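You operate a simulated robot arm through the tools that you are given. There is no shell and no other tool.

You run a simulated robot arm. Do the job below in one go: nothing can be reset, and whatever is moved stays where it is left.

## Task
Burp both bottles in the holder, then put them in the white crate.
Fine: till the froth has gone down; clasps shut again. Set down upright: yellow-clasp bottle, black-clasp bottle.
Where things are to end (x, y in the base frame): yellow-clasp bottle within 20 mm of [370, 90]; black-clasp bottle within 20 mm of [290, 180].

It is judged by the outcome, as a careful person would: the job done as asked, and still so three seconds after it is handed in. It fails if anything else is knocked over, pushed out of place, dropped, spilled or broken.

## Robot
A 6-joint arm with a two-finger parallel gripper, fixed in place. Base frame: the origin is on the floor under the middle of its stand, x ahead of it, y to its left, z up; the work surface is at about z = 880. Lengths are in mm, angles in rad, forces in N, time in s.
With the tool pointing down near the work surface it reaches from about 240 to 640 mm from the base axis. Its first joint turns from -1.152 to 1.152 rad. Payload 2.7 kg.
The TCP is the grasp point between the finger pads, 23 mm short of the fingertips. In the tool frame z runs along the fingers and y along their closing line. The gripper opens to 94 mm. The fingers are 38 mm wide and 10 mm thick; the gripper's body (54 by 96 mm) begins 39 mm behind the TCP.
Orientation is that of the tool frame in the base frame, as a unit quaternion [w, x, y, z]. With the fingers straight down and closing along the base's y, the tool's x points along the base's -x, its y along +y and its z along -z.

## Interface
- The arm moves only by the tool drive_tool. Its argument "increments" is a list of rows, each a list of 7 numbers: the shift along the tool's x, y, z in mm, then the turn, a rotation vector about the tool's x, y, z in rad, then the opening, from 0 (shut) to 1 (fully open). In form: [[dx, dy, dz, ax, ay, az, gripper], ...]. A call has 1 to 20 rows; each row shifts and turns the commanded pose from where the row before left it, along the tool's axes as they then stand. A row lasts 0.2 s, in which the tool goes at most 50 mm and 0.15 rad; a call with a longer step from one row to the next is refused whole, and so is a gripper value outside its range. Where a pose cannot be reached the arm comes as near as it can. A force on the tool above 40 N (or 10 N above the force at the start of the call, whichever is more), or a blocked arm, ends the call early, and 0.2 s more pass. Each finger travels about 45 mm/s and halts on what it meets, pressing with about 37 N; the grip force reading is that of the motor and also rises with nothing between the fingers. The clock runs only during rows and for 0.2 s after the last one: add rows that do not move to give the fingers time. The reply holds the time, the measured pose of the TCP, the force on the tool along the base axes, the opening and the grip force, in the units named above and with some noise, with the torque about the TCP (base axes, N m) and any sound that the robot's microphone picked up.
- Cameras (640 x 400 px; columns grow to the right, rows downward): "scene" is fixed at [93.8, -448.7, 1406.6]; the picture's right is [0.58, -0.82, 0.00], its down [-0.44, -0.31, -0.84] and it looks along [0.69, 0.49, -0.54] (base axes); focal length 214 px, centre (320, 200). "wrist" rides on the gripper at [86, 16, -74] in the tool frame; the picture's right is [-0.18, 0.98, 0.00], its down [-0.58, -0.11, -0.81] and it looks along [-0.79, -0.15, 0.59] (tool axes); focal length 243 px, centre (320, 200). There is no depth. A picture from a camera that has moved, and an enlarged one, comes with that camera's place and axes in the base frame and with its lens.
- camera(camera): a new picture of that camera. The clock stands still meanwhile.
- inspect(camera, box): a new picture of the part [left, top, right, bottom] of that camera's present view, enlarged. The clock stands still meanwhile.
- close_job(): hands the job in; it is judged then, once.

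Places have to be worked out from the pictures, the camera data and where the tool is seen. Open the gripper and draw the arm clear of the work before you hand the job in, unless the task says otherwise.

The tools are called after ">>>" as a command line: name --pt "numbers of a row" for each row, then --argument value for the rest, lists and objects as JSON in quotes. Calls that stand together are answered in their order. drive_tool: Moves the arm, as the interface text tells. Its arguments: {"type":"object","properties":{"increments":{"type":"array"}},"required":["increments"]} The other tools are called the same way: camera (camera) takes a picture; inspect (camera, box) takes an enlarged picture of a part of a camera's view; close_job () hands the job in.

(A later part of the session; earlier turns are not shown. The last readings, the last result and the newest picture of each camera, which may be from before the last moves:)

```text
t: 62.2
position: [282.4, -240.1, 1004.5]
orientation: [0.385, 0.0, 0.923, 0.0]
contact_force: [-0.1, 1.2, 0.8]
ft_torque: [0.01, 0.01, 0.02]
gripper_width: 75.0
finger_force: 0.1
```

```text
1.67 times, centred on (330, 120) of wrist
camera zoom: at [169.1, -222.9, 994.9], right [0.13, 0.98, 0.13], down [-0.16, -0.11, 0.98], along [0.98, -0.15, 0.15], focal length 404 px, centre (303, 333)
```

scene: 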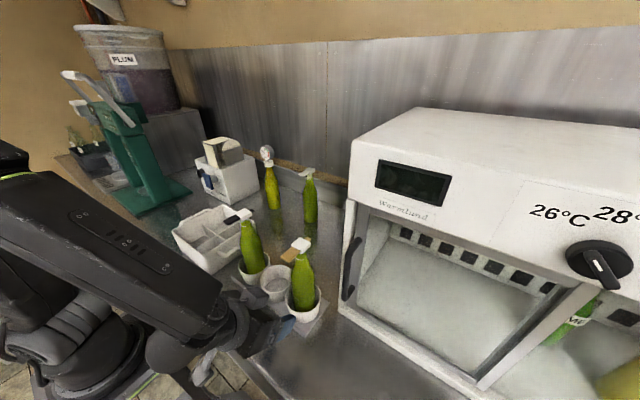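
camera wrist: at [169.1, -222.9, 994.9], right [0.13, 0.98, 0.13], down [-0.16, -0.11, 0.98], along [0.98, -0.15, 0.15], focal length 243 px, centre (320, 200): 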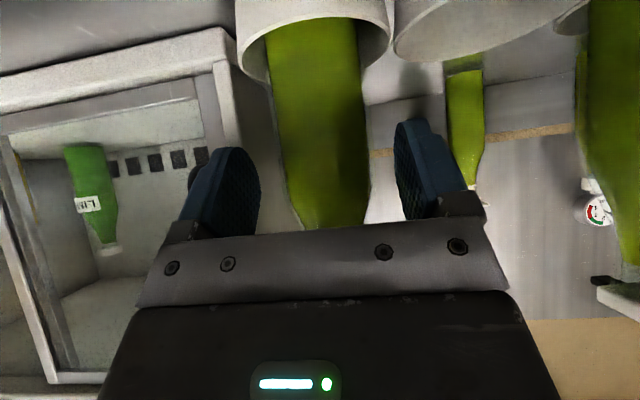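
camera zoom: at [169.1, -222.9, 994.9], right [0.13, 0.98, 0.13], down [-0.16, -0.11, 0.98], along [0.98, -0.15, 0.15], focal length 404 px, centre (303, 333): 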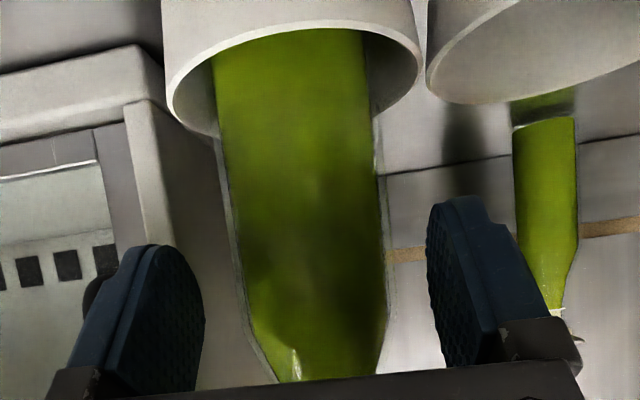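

The grey module sits on the upper side of the gripper, so I'll lower the approach by about 10 mm to keep clear of the tab, then advance the last 18 mm, still open.

>>> drive_tool --pt "6.8 0 6.7 0 0 0 0.8" --pt "-6.3 0 6.4 0 0 0 0.8" --pt "-6.3 0 6.4 0 0 0 0.8" --pt "0 0 0 0 0 0 0.8"

>>> inspect --camera "scene" --box '[260, 225, 330, 315]'

>>> camera --camera "wrist"

```text
t: 63.2
position: [300.4, -238.3, 994.5]
orientation: [0.385, 0.0, 0.923, 0.0]
contact_force: [0.4, 0.1, 0.4]
ft_torque: [0.01, 0.0, 0.02]
gripper_width: 74.8
finger_force: 0.1
```

```text
4.44 times, centred on (295, 270) of scene
camera zoom: at [93.9, -448.7, 1406.6], right [0.58, -0.82, 0.0], down [-0.44, -0.31, -0.84], along [0.69, 0.49, -0.54], focal length 953 px, centre (431, -111)
```

zoom: 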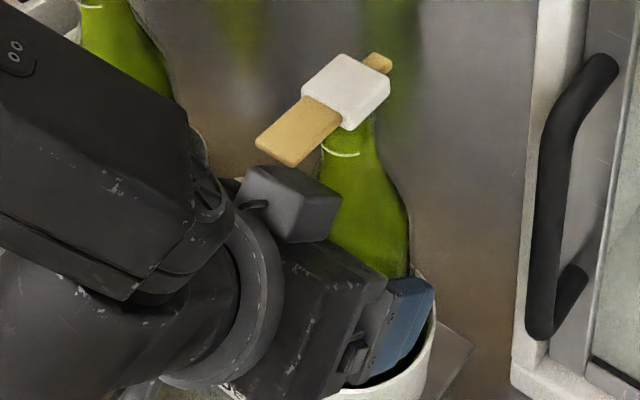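

```text
taken
camera wrist: at [187.0, -222.2, 985.4], right [0.13, 0.98, 0.13], down [-0.16, -0.11, 0.98], along [0.98, -0.15, 0.15], focal length 243 px, centre (320, 200)
```

wrist: 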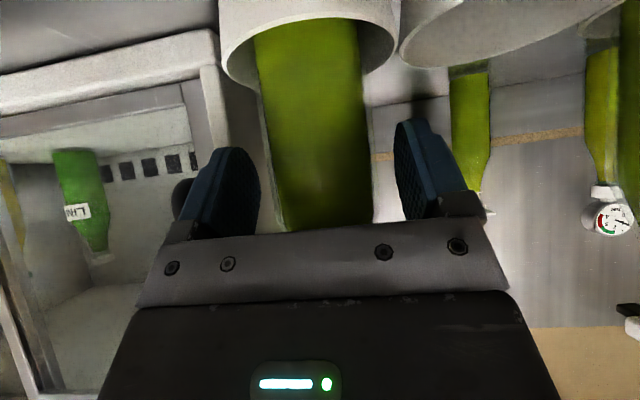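

No contact, and the bottle sits between the pads at body height. I'll close on the body now.

>>> drive_tool --pt "0 0 0 0 0 0 0.6" --pt "0 0 0 0 0 0 0.5" --pt "0 0 0 0 0 0 0.4" --pt "0 0 0 0 0 0 0.4"

>>> inspect --camera "scene" --box '[260, 225, 330, 315]'

>>> inspect --camera "wrist" --box '[220, 0, 440, 240]'

```text
t: 64.2
position: [299.3, -239.3, 995.1]
orientation: [0.385, 0.0, 0.923, 0.0]
contact_force: [-0.1, -2.4, -0.3]
ft_torque: [-0.07, -0.05, -0.04]
gripper_width: 58.9
finger_force: 37.3
```

```text
4.44 times, centred on (295, 270) of scene
camera zoom: at [93.9, -448.8, 1406.5], right [0.58, -0.82, 0.0], down [-0.44, -0.31, -0.84], along [0.69, 0.49, -0.54], focal length 953 px, centre (431, -111)
```

zoom: 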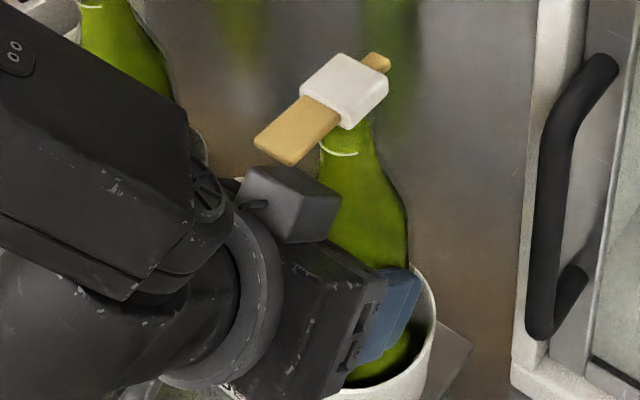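

```text
1.67 times, centred on (330, 120) of wrist
camera zoom: at [186.9, -222.2, 985.5], right [0.13, 0.98, 0.13], down [-0.16, -0.11, 0.98], along [0.98, -0.15, 0.15], focal length 404 px, centre (303, 333)
```

zoom: 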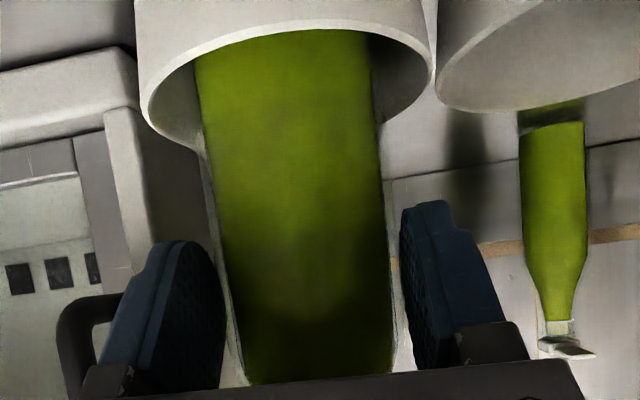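

Gripped on the body at 58.9 mm. I'll do a small test lift of about 8 mm and check that it comes up straight without slipping.

>>> drive_tool --pt "-2.1 0 -2.1 0 0 0 0.3" --pt "-3.6 0 -3.5 0 0 0 0.3" --pt "0 0 0 0 0 0 0.3"

>>> inspect --camera "scene" --box '[260, 225, 330, 315]'

>>> inspect --camera "wrist" --box '[220, 0, 440, 240]'

```text
t: 65.0
position: [300.1, -239.2, 1002.6]
orientation: [0.385, 0.001, 0.923, 0.0]
contact_force: [-0.2, 0.6, -5.8]
ft_torque: [0.18, 0.14, 0.08]
gripper_width: 58.9
finger_force: 36.7
```

```text
4.44 times, centred on (295, 270) of scene
camera zoom: at [93.9, -448.8, 1406.5], right [0.58, -0.82, 0.0], down [-0.44, -0.31, -0.84], along [0.69, 0.49, -0.54], focal length 953 px, centre (431, -111)
```

zoom: 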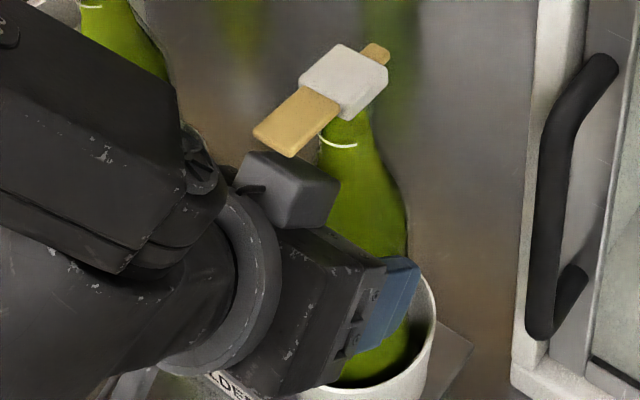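

```text
1.67 times, centred on (330, 120) of wrist
camera zoom: at [187.2, -221.8, 994.2], right [0.13, 0.98, 0.13], down [-0.16, -0.11, 0.98], along [0.98, -0.15, 0.15], focal length 404 px, centre (303, 333)
```

zoom: 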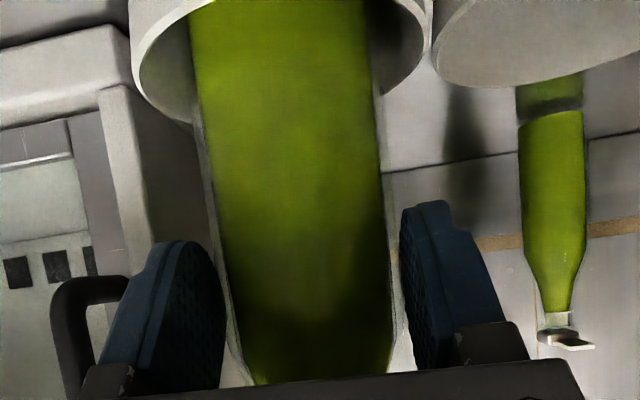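

It's holding firmly: 5.8 N, no slip, upright. I'll lift straight up about 235 mm so the base clears the black bottle's cap on the way over.

>>> drive_tool --pt "-10.7 0 -10.6 0 0 0 0.3" --pt "-14.2 0 -14.1 0 0 0 0.3" --pt "-14.2 0 -14.1 0 0 0 0.3" --pt "-14.2 0 -14.1 0 0 0 0.3" --pt "-14.2 0 -14.1 0 0 0 0.3" --pt "-14.2 0 -14.1 0 0 0 0.3" --pt "-14.2 0 -14.1 0 0 0 0.3" --pt "0 0 0 0 0 0 0.3"

>>> camera --camera "scene"

>>> camera --camera "wrist"

```text
t: 66.8
position: [300.6, -238.9, 1139.5]
orientation: [0.383, 0.0, 0.924, 0.0]
contact_force: [0.1, -0.4, -5.6]
ft_torque: [-0.14, 0.11, -0.04]
gripper_width: 59.0
finger_force: 36.9
```

```text
taken
```

scene: 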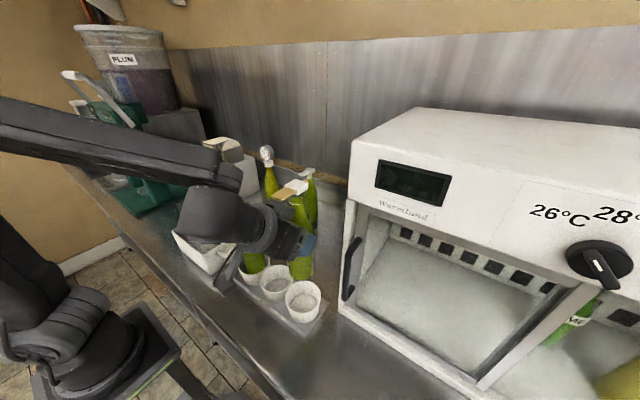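

```text
taken
camera wrist: at [186.8, -221.9, 1130.6], right [0.13, 0.98, 0.13], down [-0.16, -0.11, 0.98], along [0.98, -0.15, 0.15], focal length 243 px, centre (320, 200)
```

wrist: 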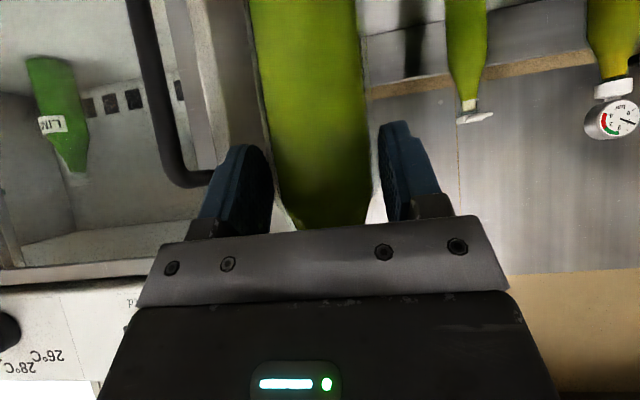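

The bottle is steady and upright in the grip. I'll continue up another 100 mm.

>>> drive_tool --pt "-14.2 0 -14.1 0 0 0 0.3" --pt "-14.2 0 -14.1 0 0 0 0.3" --pt "-14.2 0 -14.1 0 0 0 0.3" --pt "-14.2 0 -14.1 0 0 0 0.3" --pt "-14.2 0 -14.1 0 0 0 0.3" --pt "0 0 0 0 0 0 0.3"

>>> inspect --camera "scene" --box '[220, 120, 380, 300]'

```text
t: 68.2
position: [300.8, -238.0, 1239.8]
orientation: [0.385, 0.0, 0.923, 0.0]
contact_force: [0.1, -0.3, -6.3]
ft_torque: [-0.01, 0.15, 0.02]
gripper_width: 59.4
finger_force: 37.2
```

```text
2.22 times, centred on (300, 210) of scene
camera zoom: at [93.9, -448.8, 1406.5], right [0.58, -0.82, 0.0], down [-0.44, -0.31, -0.84], along [0.69, 0.49, -0.54], focal length 477 px, centre (364, 178)
```

zoom: 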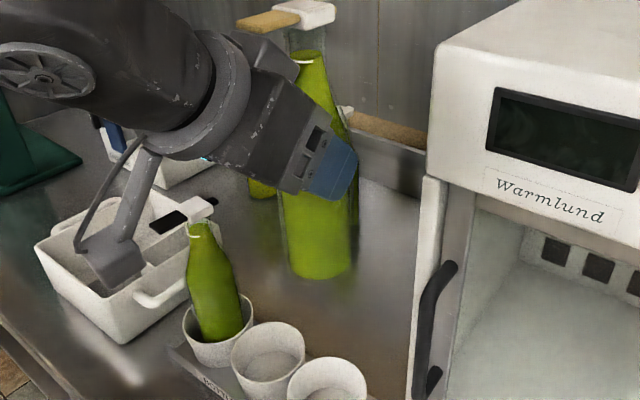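

The base is now at about z≈1131, above everything nearby. I'll raise 20 mm more and carry the bottle smoothly across to above the yellow target, keeping the tool's direction unchanged.

>>> drive_tool --pt "-7.1 0 -7 0 0 0 0.3" --pt "-7.1 0 -7 0 0 0 0.3" --pt "-2.9 15 2.9 0 0 0 0.3" --pt "-2.9 27.3 2.9 0 0 0 0.3" --pt "-2.9 27.3 2.9 0 0 0 0.3" --pt "-2.9 27.3 2.9 0 0 0 0.3" --pt "-2.9 27.3 2.9 0 0 0 0.3" --pt "-2.9 27.3 2.9 0 0 0 0.3" --pt "-2.9 27.3 2.9 0 0 0 0.3" --pt "0 15 0 0 0 0 0.3" --pt "0 0 0 0 0 0 0.3"

>>> camera --camera "scene"

>>> camera --camera "wrist"

```text
t: 70.6
position: [327.5, -44.8, 1259.0]
orientation: [0.385, 0.0, 0.923, -0.001]
contact_force: [-0.7, -0.3, -5.8]
ft_torque: [0.05, 0.1, 0.0]
gripper_width: 59.3
finger_force: 36.9
```

```text
taken
```

scene: 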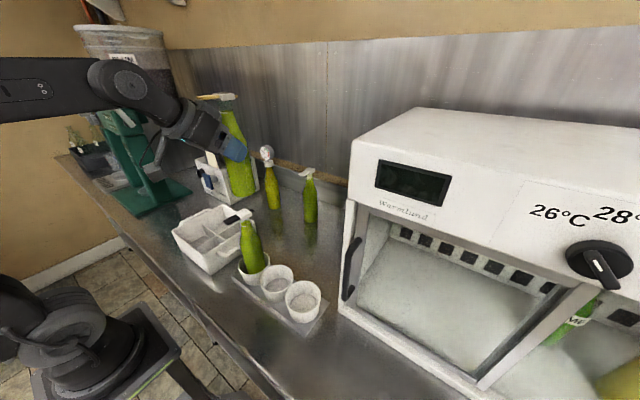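

```text
taken
camera wrist: at [214.7, -28.0, 1250.3], right [0.13, 0.98, 0.13], down [-0.16, -0.11, 0.98], along [0.98, -0.15, 0.15], focal length 243 px, centre (320, 200)
```

wrist: 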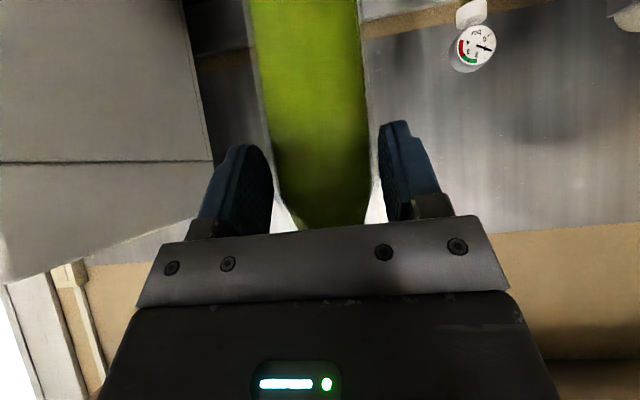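

Steady at [327, -45, 1259]. I'll continue to above the compartment, at T≈[350, 91].

>>> drive_tool --pt "-3.2 20 3.3 0 0 0 0.3" --pt "-3.2 27.2 3.3 0 0 0 0.3" --pt "-3.2 27.2 3.3 0 0 0 0.3" --pt "-3.2 27.2 3.3 0 0 0 0.3" --pt "-3.2 20 3.3 0 0 0 0.3" --pt "0 14.2 0 0 0 0 0.3" --pt "0 0 0 0 0 0 0.3" --pt "0 0 0 0 0 0 0.3"

>>> camera --camera "scene"

>>> inspect --camera "scene" --box '[150, 70, 290, 290]'

```text
t: 72.4
position: [352.9, 90.2, 1257.9]
orientation: [0.385, 0.001, 0.923, -0.001]
contact_force: [-0.6, 0.0, -5.2]
ft_torque: [-0.02, 0.09, 0.02]
gripper_width: 59.2
finger_force: 37.0
```

```text
taken
```

scene: 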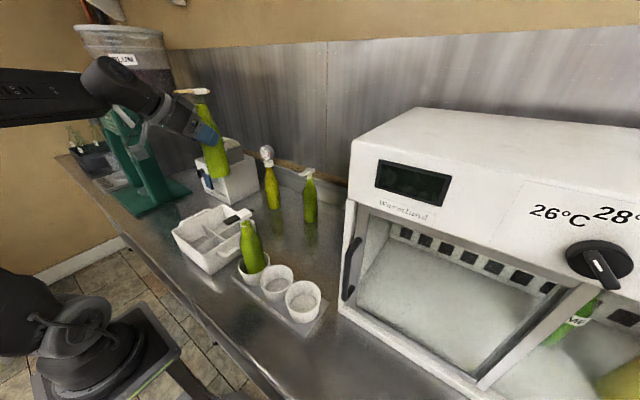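

```text
1.82 times, centred on (220, 180) of scene
camera zoom: at [93.9, -448.7, 1406.6], right [0.58, -0.82, 0.0], down [-0.44, -0.31, -0.84], along [0.69, 0.49, -0.54], focal length 390 px, centre (502, 236)
```

zoom: 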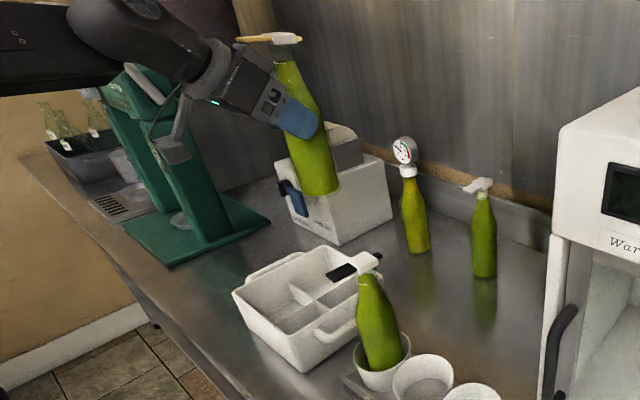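

The bottle hangs vertically over about [370, 90]. I'll descend to where its base is ~25 mm above the crate rim and check alignment.

>>> drive_tool --pt "14.2 0 14.1 0 0 0 0.3" --pt "14.2 0 14.1 0 0 0 0.3" --pt "14.2 0 14.1 0 0 0 0.3" --pt "14.2 0 14.1 0 0 0 0.3" --pt "14.2 0 14.1 0 0 0 0.3" --pt "14.2 0 14.1 0 0 0 0.3" --pt "14.2 0 14.1 0 0 0 0.3" --pt "10.6 0 10.6 0 0 0 0.3" --pt "0 0 0 0 0 0 0.3"

>>> inspect --camera "scene" --box '[160, 140, 280, 290]'

>>> camera --camera "wrist"

```text
t: 74.4
position: [353.5, 90.4, 1104.6]
orientation: [0.384, 0.0, 0.923, 0.0]
contact_force: [0.4, 0.6, -6.3]
ft_torque: [0.01, 0.09, -0.01]
gripper_width: 59.4
finger_force: 36.8
```

```text
2.67 times, centred on (220, 215) of scene
camera zoom: at [93.9, -448.7, 1406.6], right [0.58, -0.82, 0.0], down [-0.44, -0.31, -0.84], along [0.69, 0.49, -0.54], focal length 572 px, centre (587, 160)
```

zoom: 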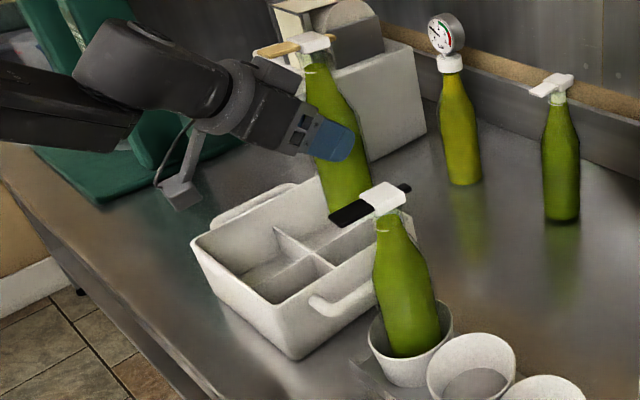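

```text
taken
camera wrist: at [239.2, 107.6, 1094.9], right [0.13, 0.98, 0.13], down [-0.16, -0.11, 0.98], along [0.98, -0.15, 0.15], focal length 243 px, centre (320, 200)
```

wrist: 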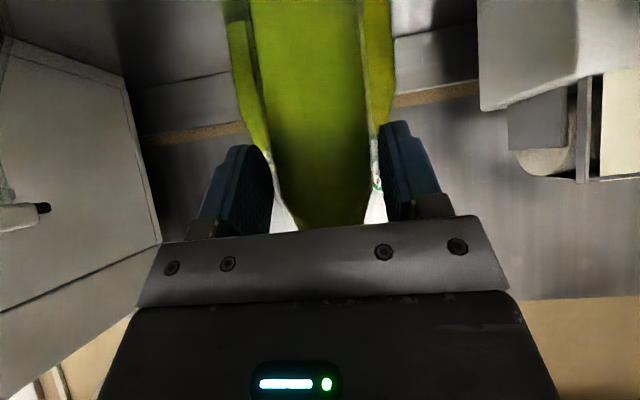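

Aligned over the right compartment. I'll shift 3 mm towards -x, for divider and camera clearance, and continue down with the base passing the rim.

>>> drive_tool --pt "17.0 0 14.8 0 0 0 0.3" --pt "17.0 0 14.8 0 0 0 0.3" --pt "0 0 0 0 0 0 0.3"

>>> inspect --camera "scene" --box '[160, 150, 270, 280]'

>>> inspect --camera "scene" --box '[180, 195, 250, 260]'

```text
t: 75.2
position: [355.2, 93.0, 1061.2]
orientation: [0.384, 0.0, 0.924, 0.0]
contact_force: [1.3, -0.5, -6.6]
ft_torque: [0.02, 0.12, 0.0]
gripper_width: 59.1
finger_force: 36.9
out of reach, approached as far as the arm can: row 2
```

```text
3.08 times, centred on (215, 215) of scene
camera zoom: at [93.9, -448.7, 1406.6], right [0.58, -0.82, 0.0], down [-0.44, -0.31, -0.84], along [0.69, 0.49, -0.54], focal length 660 px, centre (643, 154)
```

zoom: 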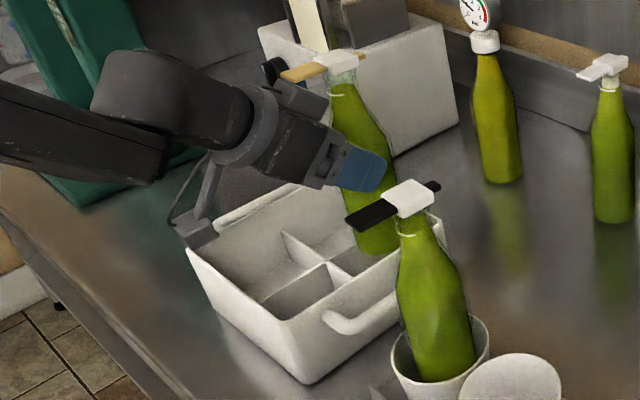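

```text
6.15 times, centred on (215, 228) of scene
camera zoom: at [93.9, -448.7, 1406.6], right [0.58, -0.82, 0.0], down [-0.44, -0.31, -0.84], along [0.69, 0.49, -0.54], focal length 1320 px, centre (966, 31)
```

zoom: 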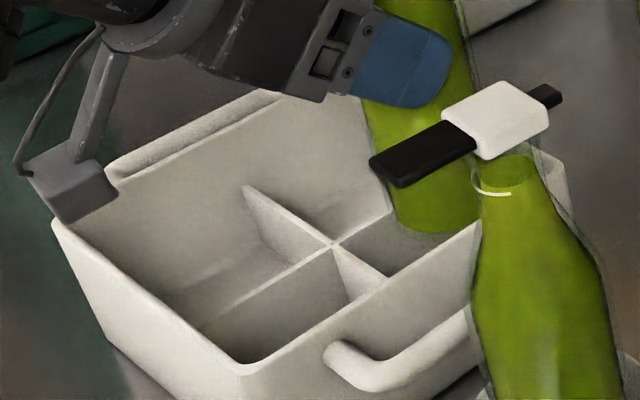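

The arm reported being at its reach limit near this height; it's now at [355, 93, 1061] with the bottle still well inside the compartment outline. I'll try a careful straight descent from here.

>>> drive_tool --pt "7.1 0 7.05 0 0 0 0.3" --pt "7.1 0 7.05 0 0 0 0.3" --pt "0 0 0 0 0 0 0.3"

>>> inspect --camera "scene" --box '[160, 150, 270, 280]'

```text
t: 76.0
position: [361.9, 94.0, 1041.8]
orientation: [0.384, 0.001, 0.924, -0.001]
contact_force: [-0.1, 1.1, -5.0]
ft_torque: [-0.01, 0.19, -0.01]
gripper_width: 59.4
finger_force: 36.7
out of reach, approached as far as the arm can: row 1
```

```text
3.08 times, centred on (215, 215) of scene
camera zoom: at [93.9, -448.7, 1406.6], right [0.58, -0.82, 0.0], down [-0.44, -0.31, -0.84], along [0.69, 0.49, -0.54], focal length 660 px, centre (643, 154)
```

zoom: 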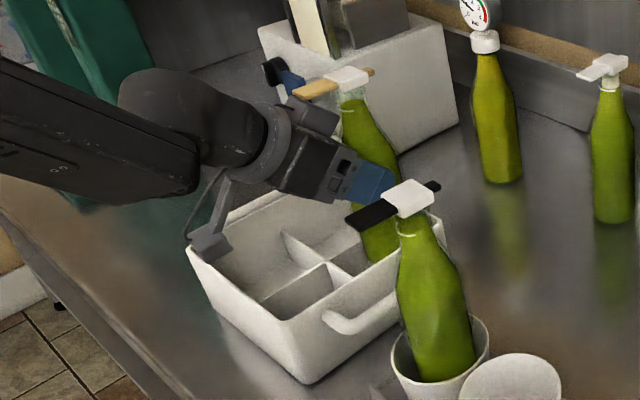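

Going lower, the arm's reach limit pushes the tool outward, so this approach direction won't work. I'll raise the bottle clear again and rotate the tool about the vertical by -40° so the wrist sits further from the base, then re-check.

>>> drive_tool --pt "-14.2 -1 -18.3 0 0 0 0.3" --pt "-14.2 -1 -18.3 0 0 0 0.3" --pt "-14.2 -1 -18.3 0 0 0 0.3" --pt "-14.2 0 -14.1 0 0 0 0.3" --pt "0 0 0 0 0 0 0.3"

>>> inspect --camera "scene" --box '[160, 140, 280, 290]'

```text
t: 77.2
position: [349.5, 91.5, 1131.5]
orientation: [0.384, -0.001, 0.923, 0.0]
contact_force: [0.5, -0.2, -5.2]
ft_torque: [0.0, 0.12, 0.0]
gripper_width: 59.5
finger_force: 37.4
```

```text
2.67 times, centred on (220, 215) of scene
camera zoom: at [93.9, -448.7, 1406.6], right [0.58, -0.82, 0.0], down [-0.44, -0.31, -0.84], along [0.69, 0.49, -0.54], focal length 572 px, centre (587, 160)
```

zoom: 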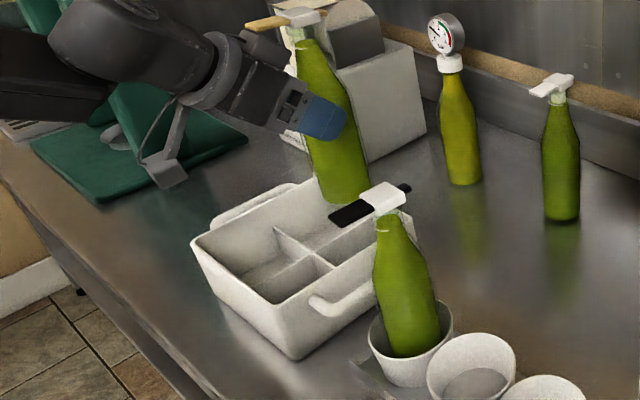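

Raised and clear. Now I'll rotate -0.7 rad about the vertical in small steps, keeping the bottle upright.

>>> drive_tool --pt "0 0 0 0.0994 0 0.0986 0.3" --pt "0 0 0 0.0994 0 0.0986 0.3" --pt "0 0 0 0.0994 0 0.0986 0.3" --pt "0 0 0 0.0994 0 0.0986 0.3" --pt "0 0 0 0.0994 0 0.0986 0.3" --pt "0 0 0 0 0 0 0.3"

>>> inspect --camera "scene" --box '[140, 120, 280, 290]'

>>> camera --camera "wrist"

```text
t: 78.6
position: [349.3, 92.1, 1130.7]
orientation: [0.361, 0.317, 0.867, -0.132]
contact_force: [-0.5, 0.3, -5.3]
ft_torque: [0.05, 0.09, -0.02]
gripper_width: 59.1
finger_force: 36.7
```

```text
2.35 times, centred on (210, 205) of scene
camera zoom: at [93.9, -448.7, 1406.6], right [0.58, -0.82, 0.0], down [-0.44, -0.31, -0.84], along [0.69, 0.49, -0.54], focal length 505 px, centre (579, 188)
```

zoom: 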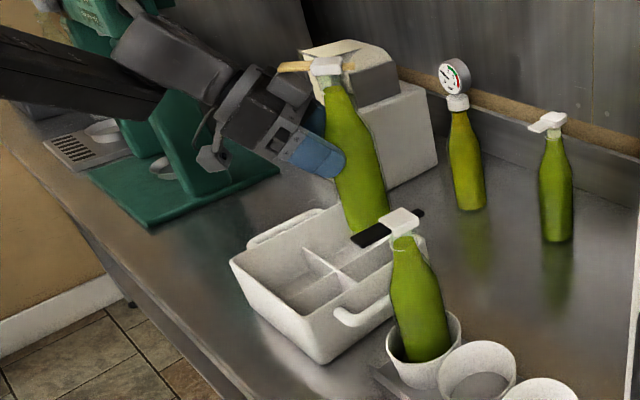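

```text
taken
camera wrist: at [273.2, 178.0, 1122.2], right [0.73, 0.67, 0.13], down [-0.2, 0.02, 0.98], along [0.65, -0.75, 0.15], focal length 243 px, centre (320, 200)
```

wrist: 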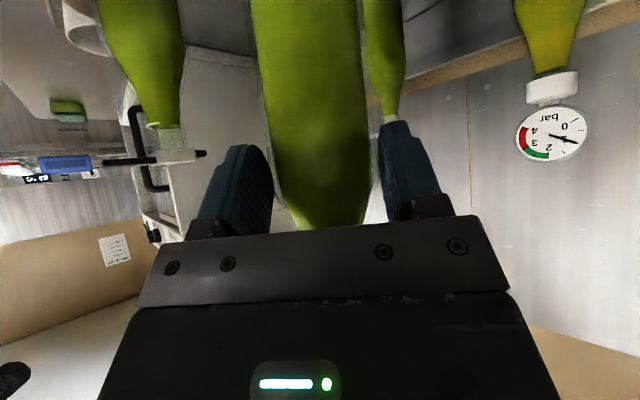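

The rotation worked and the bottle is still vertical. I'll shift so its axis is over [369, 90] and descend in steps, checking that the pose stays reachable.

>>> drive_tool --pt "0.8 11.0 -0.8 0 0 0 0.3" --pt "12.2 0 12.1 0 0 0 0.3" --pt "12.2 0 12.1 0 0 0 0.3" --pt "0 0 0 0 0 0 0.3"

>>> inspect --camera "scene" --box '[160, 140, 280, 290]'

>>> camera --camera "wrist"

```text
t: 79.6
position: [355.4, 100.0, 1097.3]
orientation: [0.361, 0.316, 0.868, -0.131]
contact_force: [-0.4, 0.8, -5.1]
ft_torque: [0.08, 0.09, 0.06]
gripper_width: 59.1
finger_force: 36.9
```

```text
2.67 times, centred on (220, 215) of scene
camera zoom: at [93.9, -448.7, 1406.6], right [0.58, -0.82, 0.0], down [-0.44, -0.31, -0.84], along [0.69, 0.49, -0.54], focal length 572 px, centre (587, 160)
```

zoom: 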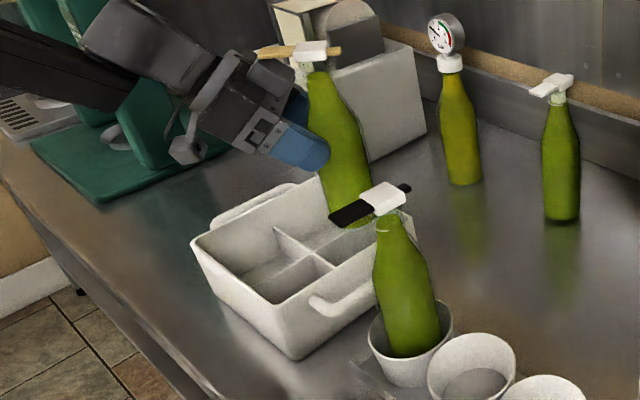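

```text
taken
camera wrist: at [278.8, 186.7, 1088.1], right [0.73, 0.67, 0.13], down [-0.19, 0.02, 0.98], along [0.65, -0.74, 0.15], focal length 243 px, centre (320, 200)
```

wrist: 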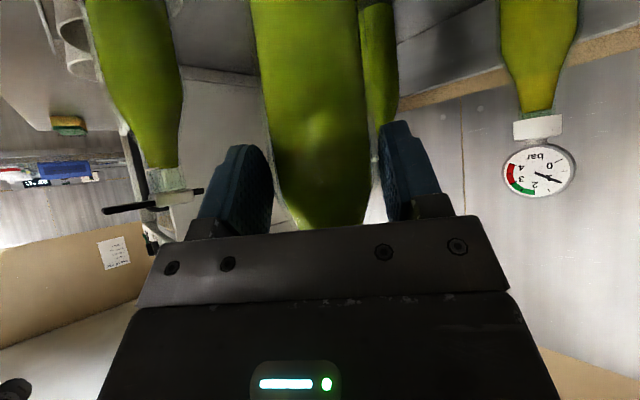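

Still reachable, and the base is just above the rim. I'll continue down 35 mm and check the compartment fit and camera clearance.

>>> drive_tool --pt "8.5 0 8.45 0 0 0 0.3" --pt "8.5 0 8.45 0 0 0 0.3" --pt "7.8 0 7.75 0 0 0 0.3" --pt "0 0 0 0 0 0 0.3"

>>> inspect --camera "scene" --box '[170, 170, 260, 270]'

>>> camera --camera "wrist"

```text
t: 80.6
position: [354.9, 101.0, 1061.0]
orientation: [0.361, 0.317, 0.867, -0.132]
contact_force: [-0.7, -0.6, -4.8]
ft_torque: [0.07, 0.1, 0.04]
gripper_width: 59.4
finger_force: 37.3
```

```text
4.00 times, centred on (215, 220) of scene
camera zoom: at [93.9, -448.7, 1406.6], right [0.58, -0.82, 0.0], down [-0.44, -0.31, -0.84], along [0.69, 0.49, -0.54], focal length 858 px, centre (740, 120)
```

zoom: 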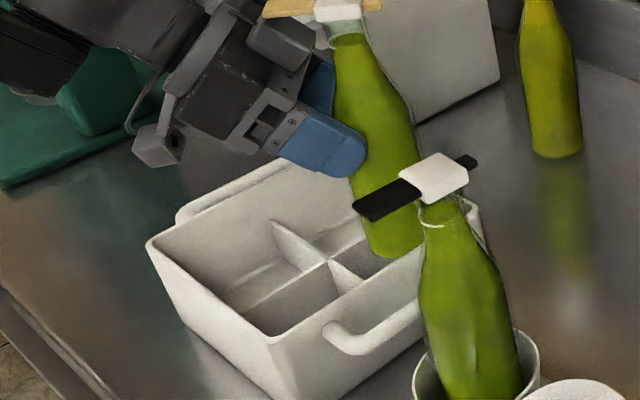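

```text
taken
camera wrist: at [278.4, 186.7, 1053.1], right [0.73, 0.67, 0.13], down [-0.2, 0.02, 0.98], along [0.65, -0.74, 0.15], focal length 243 px, centre (320, 200)
```

wrist: 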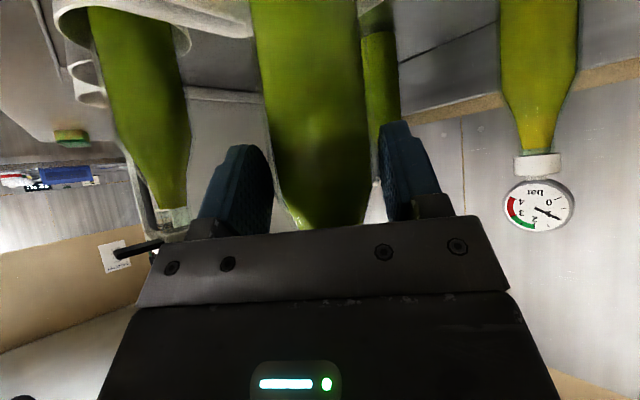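

The base sits cleanly within the compartment outline. I'll continue down another 30 mm.

>>> drive_tool --pt "7.1 0 7.05 0 0 0 0.3" --pt "7.1 0 7.05 0 0 0 0.3" --pt "7.1 0 7.05 0 0 0 0.3" --pt "0 0 0 0 0 0 0.3"

>>> inspect --camera "scene" --box '[170, 170, 260, 270]'

```text
t: 81.6
position: [356.1, 101.6, 1031.1]
orientation: [0.361, 0.316, 0.867, -0.131]
contact_force: [-1.1, -0.7, -6.2]
ft_torque: [0.06, 0.08, 0.0]
gripper_width: 59.3
finger_force: 36.7
```

```text
4.00 times, centred on (215, 220) of scene
camera zoom: at [93.9, -448.7, 1406.6], right [0.58, -0.82, 0.0], down [-0.44, -0.31, -0.84], along [0.69, 0.49, -0.54], focal length 858 px, centre (740, 120)
```

zoom: 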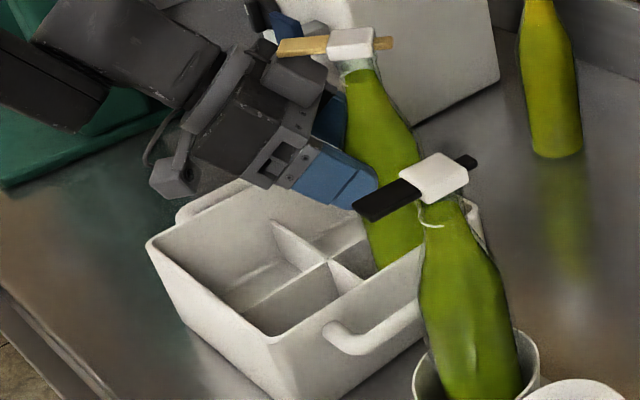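

Still free-hanging and reachable. I'll go down another 20 mm, then small steps to touchdown.

>>> drive_tool --pt "7.1 0 7.05 0 0 0 0.3" --pt "7.1 0 7.05 0 0 0 0.3" --pt "0 0 0 0 0 0 0.3"

>>> inspect --camera "scene" --box '[170, 170, 260, 270]'

>>> camera --camera "wrist"

```text
t: 82.4
position: [355.5, 100.8, 1011.8]
orientation: [0.362, 0.317, 0.867, -0.132]
contact_force: [-0.1, 0.5, -5.8]
ft_torque: [0.07, 0.1, 0.01]
gripper_width: 59.4
finger_force: 37.0
```

```text
4.00 times, centred on (215, 220) of scene
camera zoom: at [93.9, -448.7, 1406.6], right [0.58, -0.82, 0.0], down [-0.44, -0.31, -0.84], along [0.69, 0.49, -0.54], focal length 858 px, centre (740, 120)
```

zoom: 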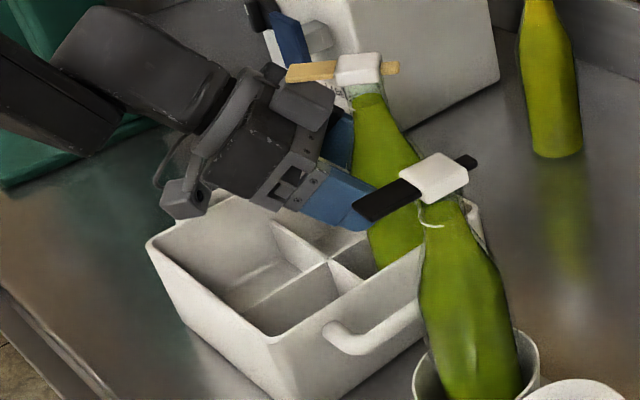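

```text
taken
camera wrist: at [279.7, 187.3, 1002.3], right [0.73, 0.67, 0.13], down [-0.2, 0.02, 0.98], along [0.65, -0.74, 0.15], focal length 243 px, centre (320, 200)
```

wrist: 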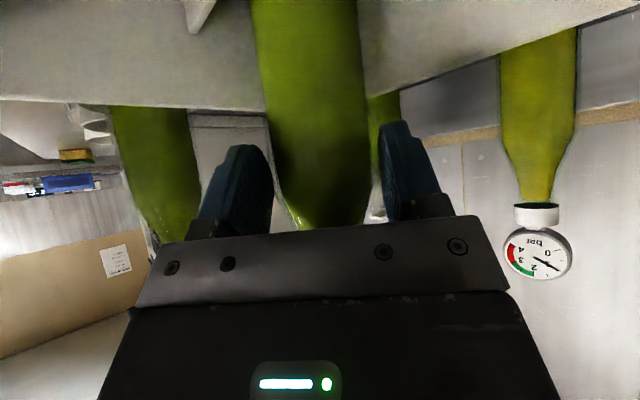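

The rim checks out at z≈966 and the camera stays above it. I'll lower in small steps and watch for touchdown.

>>> drive_tool --pt "3.55 0 3.5 0 0 0 0.3" --pt "3.55 0 3.5 0 0 0 0.3"

>>> drive_tool --pt "2.1 0 2.1 0 0 0 0.3"

>>> drive_tool --pt "1.4 0 1.4 0 0 0 0.3"

```text
t: 83.0
position: [357.2, 101.4, 1004.0]
orientation: [0.364, 0.316, 0.866, -0.131]
contact_force: [-2.9, -2.1, 20.9]
ft_torque: [-0.89, -0.14, -0.06]
gripper_width: 59.6
finger_force: 37.4
```

```text
t: 83.4
position: [355.6, 101.8, 1000.3]
orientation: [0.362, 0.316, 0.867, -0.131]
contact_force: [1.9, -2.6, 20.8]
ft_torque: [-0.85, -0.13, 0.01]
gripper_width: 58.9
finger_force: 37.1
```

```text
t: 83.8
position: [355.0, 101.3, 998.3]
orientation: [0.362, 0.317, 0.867, -0.131]
contact_force: [4.5, 1.5, 15.3]
ft_torque: [-0.27, -0.99, 0.2]
gripper_width: 59.3
finger_force: 37.3
```

It touched at about T.z≈1004 (crate floor), and the pads then slid a little on the bottle. I'll stop and look at the bottle's attitude before releasing.

>>> inspect --camera "scene" --box '[180, 170, 260, 260]'

>>> inspect --camera "wrist" --box '[200, 0, 440, 240]'

>>> camera --camera "scene"

```text
4.44 times, centred on (220, 215) of scene
camera zoom: at [93.7, -448.7, 1406.6], right [0.58, -0.82, 0.0], down [-0.44, -0.31, -0.84], along [0.69, 0.49, -0.54], focal length 953 px, centre (764, 133)
```

zoom: 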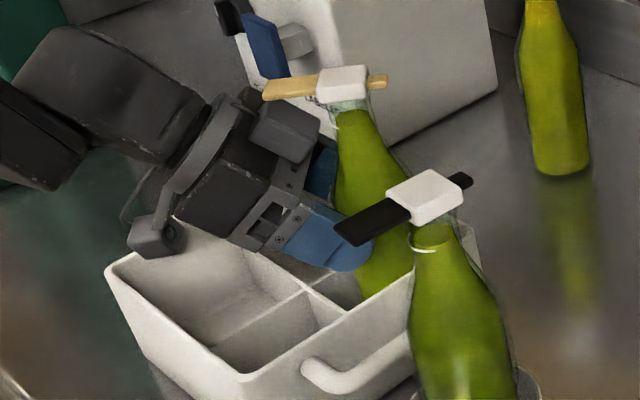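

```text
1.67 times, centred on (320, 120) of wrist
camera zoom: at [279.7, 187.5, 988.6], right [0.73, 0.67, 0.13], down [-0.2, 0.02, 0.98], along [0.65, -0.74, 0.15], focal length 404 px, centre (320, 333)
```

zoom: 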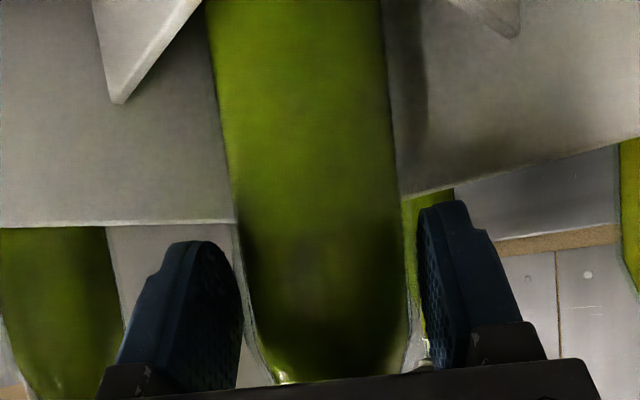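

```text
taken
```

scene: 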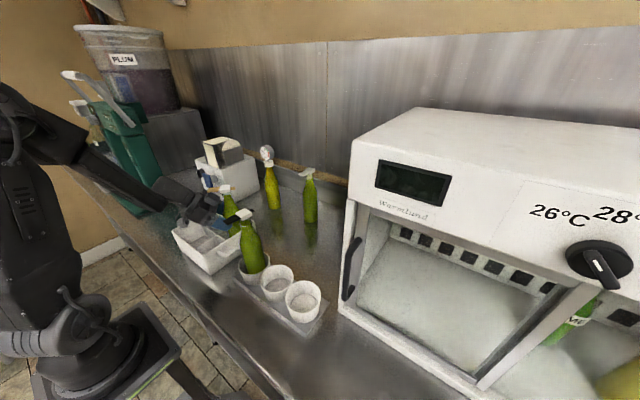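

The bottle looks upright in its compartment. I'll relieve the downward push a little before opening the fingers.

>>> drive_tool --pt "-1.4 0 -1.4 0 0 0 0.3" --pt "0 0 0 0 0 0 0.3"

>>> drive_tool --pt "-0.9 0 -0.9 0 0 0 0.3" --pt "0 0 0 0 0 0 0.3"

>>> inspect --camera "wrist" --box '[120, 0, 440, 240]'

```text
t: 84.4
position: [354.9, 100.9, 996.6]
orientation: [0.359, 0.317, 0.868, -0.134]
contact_force: [0.1, 0.6, -4.4]
ft_torque: [0.08, -0.01, 0.0]
gripper_width: 59.1
finger_force: 36.7
```

```text
t: 85.0
position: [355.6, 100.7, 1001.2]
orientation: [0.361, 0.317, 0.867, -0.132]
contact_force: [0.6, -1.0, -6.1]
ft_torque: [0.08, 0.16, -0.04]
gripper_width: 59.0
finger_force: 36.7
```

```text
1.67 times, centred on (280, 120) of wrist
camera zoom: at [279.7, 186.7, 991.5], right [0.73, 0.67, 0.13], down [-0.19, 0.02, 0.98], along [0.65, -0.74, 0.15], focal length 404 px, centre (387, 333)
```

zoom: 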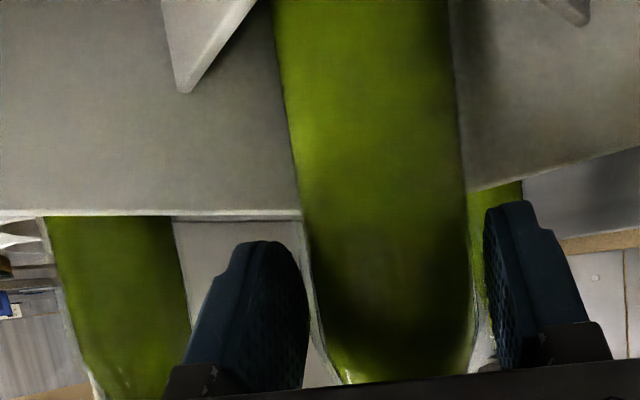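

It's hanging again at 6 N, so the floor is only a millimetre or two below. I'll lower just to light contact and then open.

>>> drive_tool --pt "0.9 0 0.9 0 0 0 0.3" --pt "0 0 0 0 0 0 0.3"

>>> drive_tool --pt "0.5 0 0.5 0 0 0 0.3" --pt "0 0 0 0 0 0 0.3"

```text
t: 85.6
position: [356.9, 101.9, 998.9]
orientation: [0.361, 0.317, 0.867, -0.132]
contact_force: [0.8, -0.5, -6.4]
ft_torque: [0.13, 0.08, 0.02]
gripper_width: 59.2
finger_force: 37.3
```

```text
t: 86.2
position: [356.7, 100.9, 998.1]
orientation: [0.362, 0.317, 0.867, -0.132]
contact_force: [-1.4, -0.8, 2.6]
ft_torque: [-0.04, 0.41, -0.04]
gripper_width: 59.0
finger_force: 36.8
```

Light contact of 2.6 N. I'll open the fingers gently and check that the bottle stays standing.

>>> drive_tool --pt "0 0 0 0 0 0 0.65" --pt "0 0 0 0 0 0 0.7" --pt "0 0 0 0 0 0 0.8" --pt "0 0 0 0 0 0 0.8"

>>> inspect --camera "scene" --box '[180, 170, 260, 260]'

>>> inspect --camera "wrist" --box '[120, 0, 440, 240]'

```text
t: 87.2
position: [355.6, 100.8, 999.1]
orientation: [0.361, 0.316, 0.867, -0.131]
contact_force: [-0.2, -0.4, -1.1]
ft_torque: [-0.01, -0.01, 0.03]
gripper_width: 74.8
finger_force: 0.1
```

```text
4.44 times, centred on (220, 215) of scene
camera zoom: at [93.8, -448.7, 1406.6], right [0.58, -0.82, 0.0], down [-0.44, -0.31, -0.84], along [0.69, 0.49, -0.54], focal length 953 px, centre (764, 133)
```

zoom: 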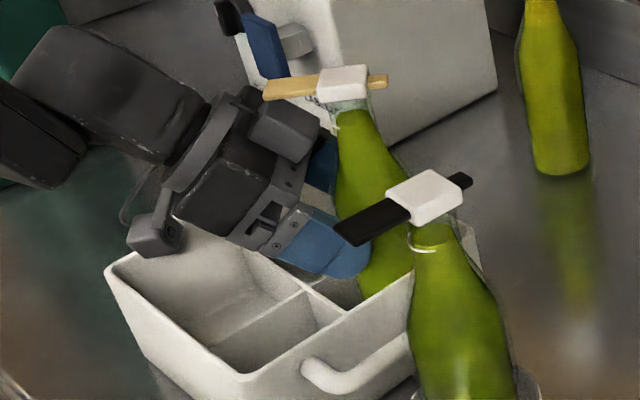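

```text
1.67 times, centred on (280, 120) of wrist
camera zoom: at [279.6, 187.3, 989.6], right [0.73, 0.67, 0.13], down [-0.2, 0.02, 0.98], along [0.65, -0.74, 0.15], focal length 404 px, centre (387, 333)
```

zoom: 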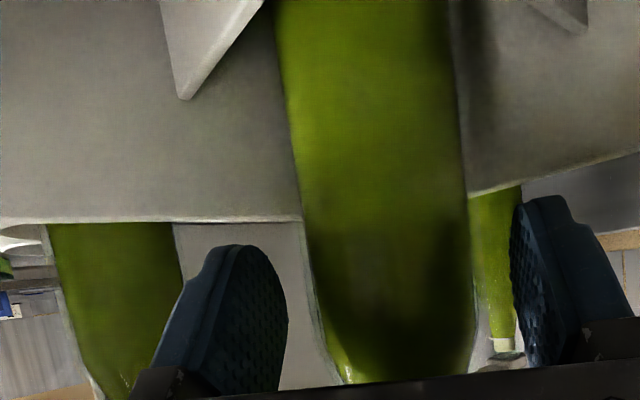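

Released and standing. I'll retreat horizontally 20 mm first so the gripper's module clears the tab, then back up along the tool axis.

>>> drive_tool --pt "7.05 0 -7.1 0 0 0 0.8" --pt "7.05 0 -7.1 0 0 0 0.8" --pt "0 0 -20 0 0 0 0.8" --pt "0 0 -30 0 0 0 0.8" --pt "0 0 -30 0 0 0 0.8" --pt "0 0 -30 0 0 0 0.8" --pt "-14.2 0 -14.1 0 0 0 0.8" --pt "-14.2 0 -14.1 0 0 0 0.8"

>>> inspect --camera "scene" --box '[170, 170, 280, 280]'

>>> camera --camera "wrist"

>>> camera --camera "scene"

```text
t: 89.0
position: [279.7, 163.3, 1115.9]
orientation: [0.361, 0.316, 0.868, -0.132]
contact_force: [0.3, 0.0, 0.9]
ft_torque: [0.02, 0.01, -0.02]
gripper_width: 75.2
finger_force: 0.1
```

```text
3.64 times, centred on (225, 225) of scene
camera zoom: at [93.8, -448.7, 1406.6], right [0.58, -0.82, 0.0], down [-0.44, -0.31, -0.84], along [0.69, 0.49, -0.54], focal length 780 px, centre (666, 109)
```

zoom: 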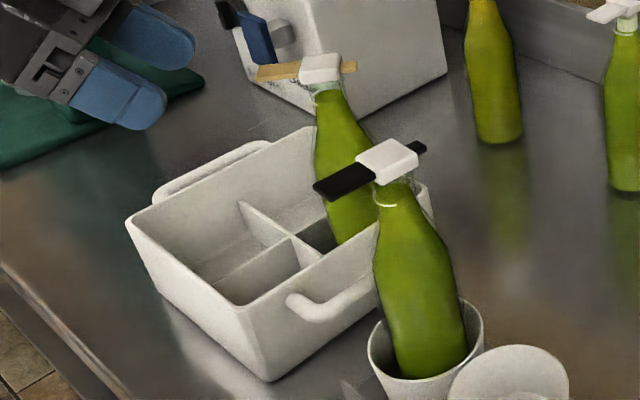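

```text
taken
camera wrist: at [204.8, 248.0, 1105.7], right [0.73, 0.67, 0.13], down [-0.19, 0.02, 0.98], along [0.65, -0.74, 0.15], focal length 243 px, centre (320, 200)
```

wrist: 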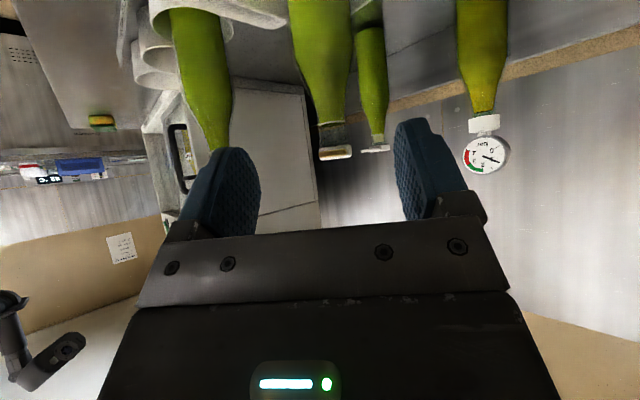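

```text
taken
```

scene: 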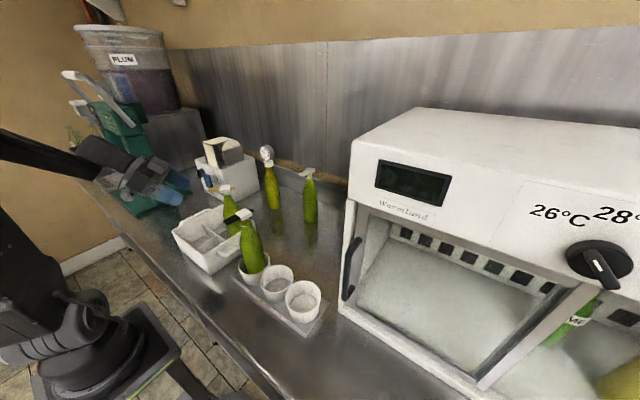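

The yellow bottle stands in its compartment at about [371, 88] and the crate hasn't moved. I'll zoom in to verify its clasp and that it's vertical.

>>> inspect --camera "scene" --box '[205, 178, 245, 210]'

>>> inspect --camera "wrist" --box '[260, 0, 400, 170]'

```text
12.50 times, centred on (225, 194) of scene
camera zoom: at [93.8, -448.7, 1406.6], right [0.58, -0.82, 0.0], down [-0.44, -0.31, -0.84], along [0.69, 0.49, -0.54], focal length 2681 px, centre (1508, 275)
```

zoom: 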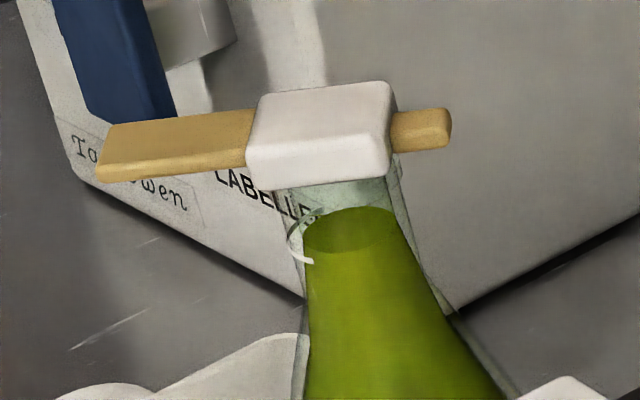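

```text
2.35 times, centred on (330, 85) of wrist
camera zoom: at [204.8, 248.0, 1105.7], right [0.73, 0.67, 0.13], down [-0.19, 0.02, 0.98], along [0.65, -0.74, 0.15], focal length 571 px, centre (296, 471)
```

zoom: 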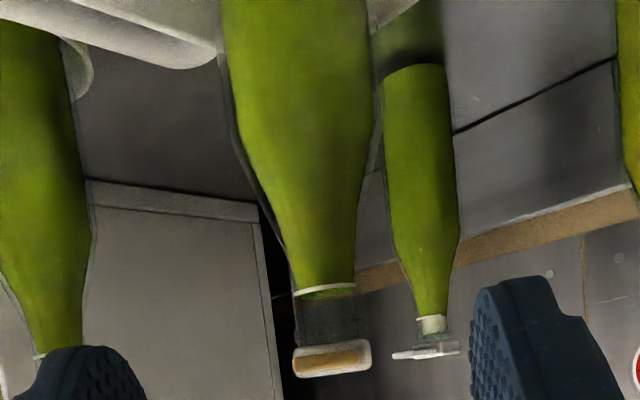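

The yellow clasp is shut with no froth. Before fetching the black bottle I'll test, with an empty gripper, whether the arm can reach its placing pose over [290, 180] (tool azimuth about -30°), staying above the rim.

>>> drive_tool --pt "0 0 0 -0.062 0 -0.0616 0.8" --pt "0 0 0 -0.062 0 -0.0616 0.8" --pt "12 19.6 -12.1 0 0 0 0.8" --pt "17.75 0 17.6 0 0 0 0.8" --pt "17.75 0 17.6 0 0 0 0.8" --pt "17.75 0 17.6 0 0 0 0.8" --pt "17.75 0 17.6 0 0 0 0.8" --pt "0 0 0 0 0 0 0.8"

>>> inspect --camera "scene" --box '[130, 150, 290, 290]'

>>> camera --camera "wrist"

```text
t: 90.8
position: [276.1, 190.3, 1016.1]
orientation: [0.371, 0.24, 0.891, -0.1]
contact_force: [0.5, -0.3, 0.3]
ft_torque: [0.0, 0.01, -0.01]
gripper_width: 75.3
finger_force: 0.0
```

```text
2.86 times, centred on (210, 220) of scene
camera zoom: at [93.9, -448.7, 1406.6], right [0.58, -0.82, 0.0], down [-0.44, -0.31, -0.84], along [0.69, 0.49, -0.54], focal length 613 px, centre (634, 143)
```

zoom: 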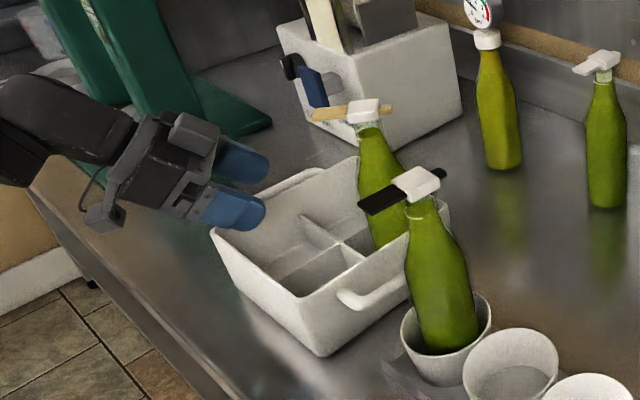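

```text
taken
camera wrist: at [186.1, 261.6, 1006.3], right [0.6, 0.79, 0.13], down [-0.2, -0.01, 0.98], along [0.77, -0.62, 0.15], focal length 243 px, centre (320, 200)
```

wrist: 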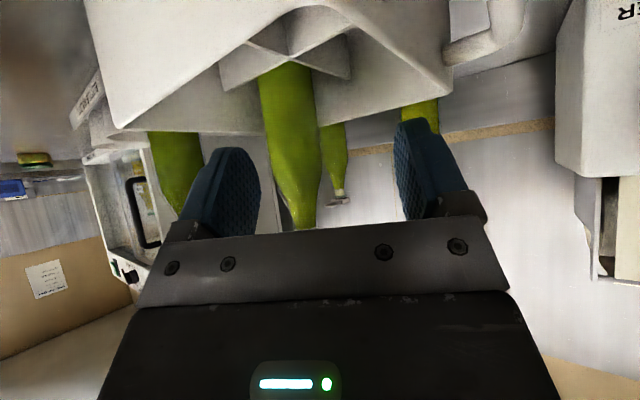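

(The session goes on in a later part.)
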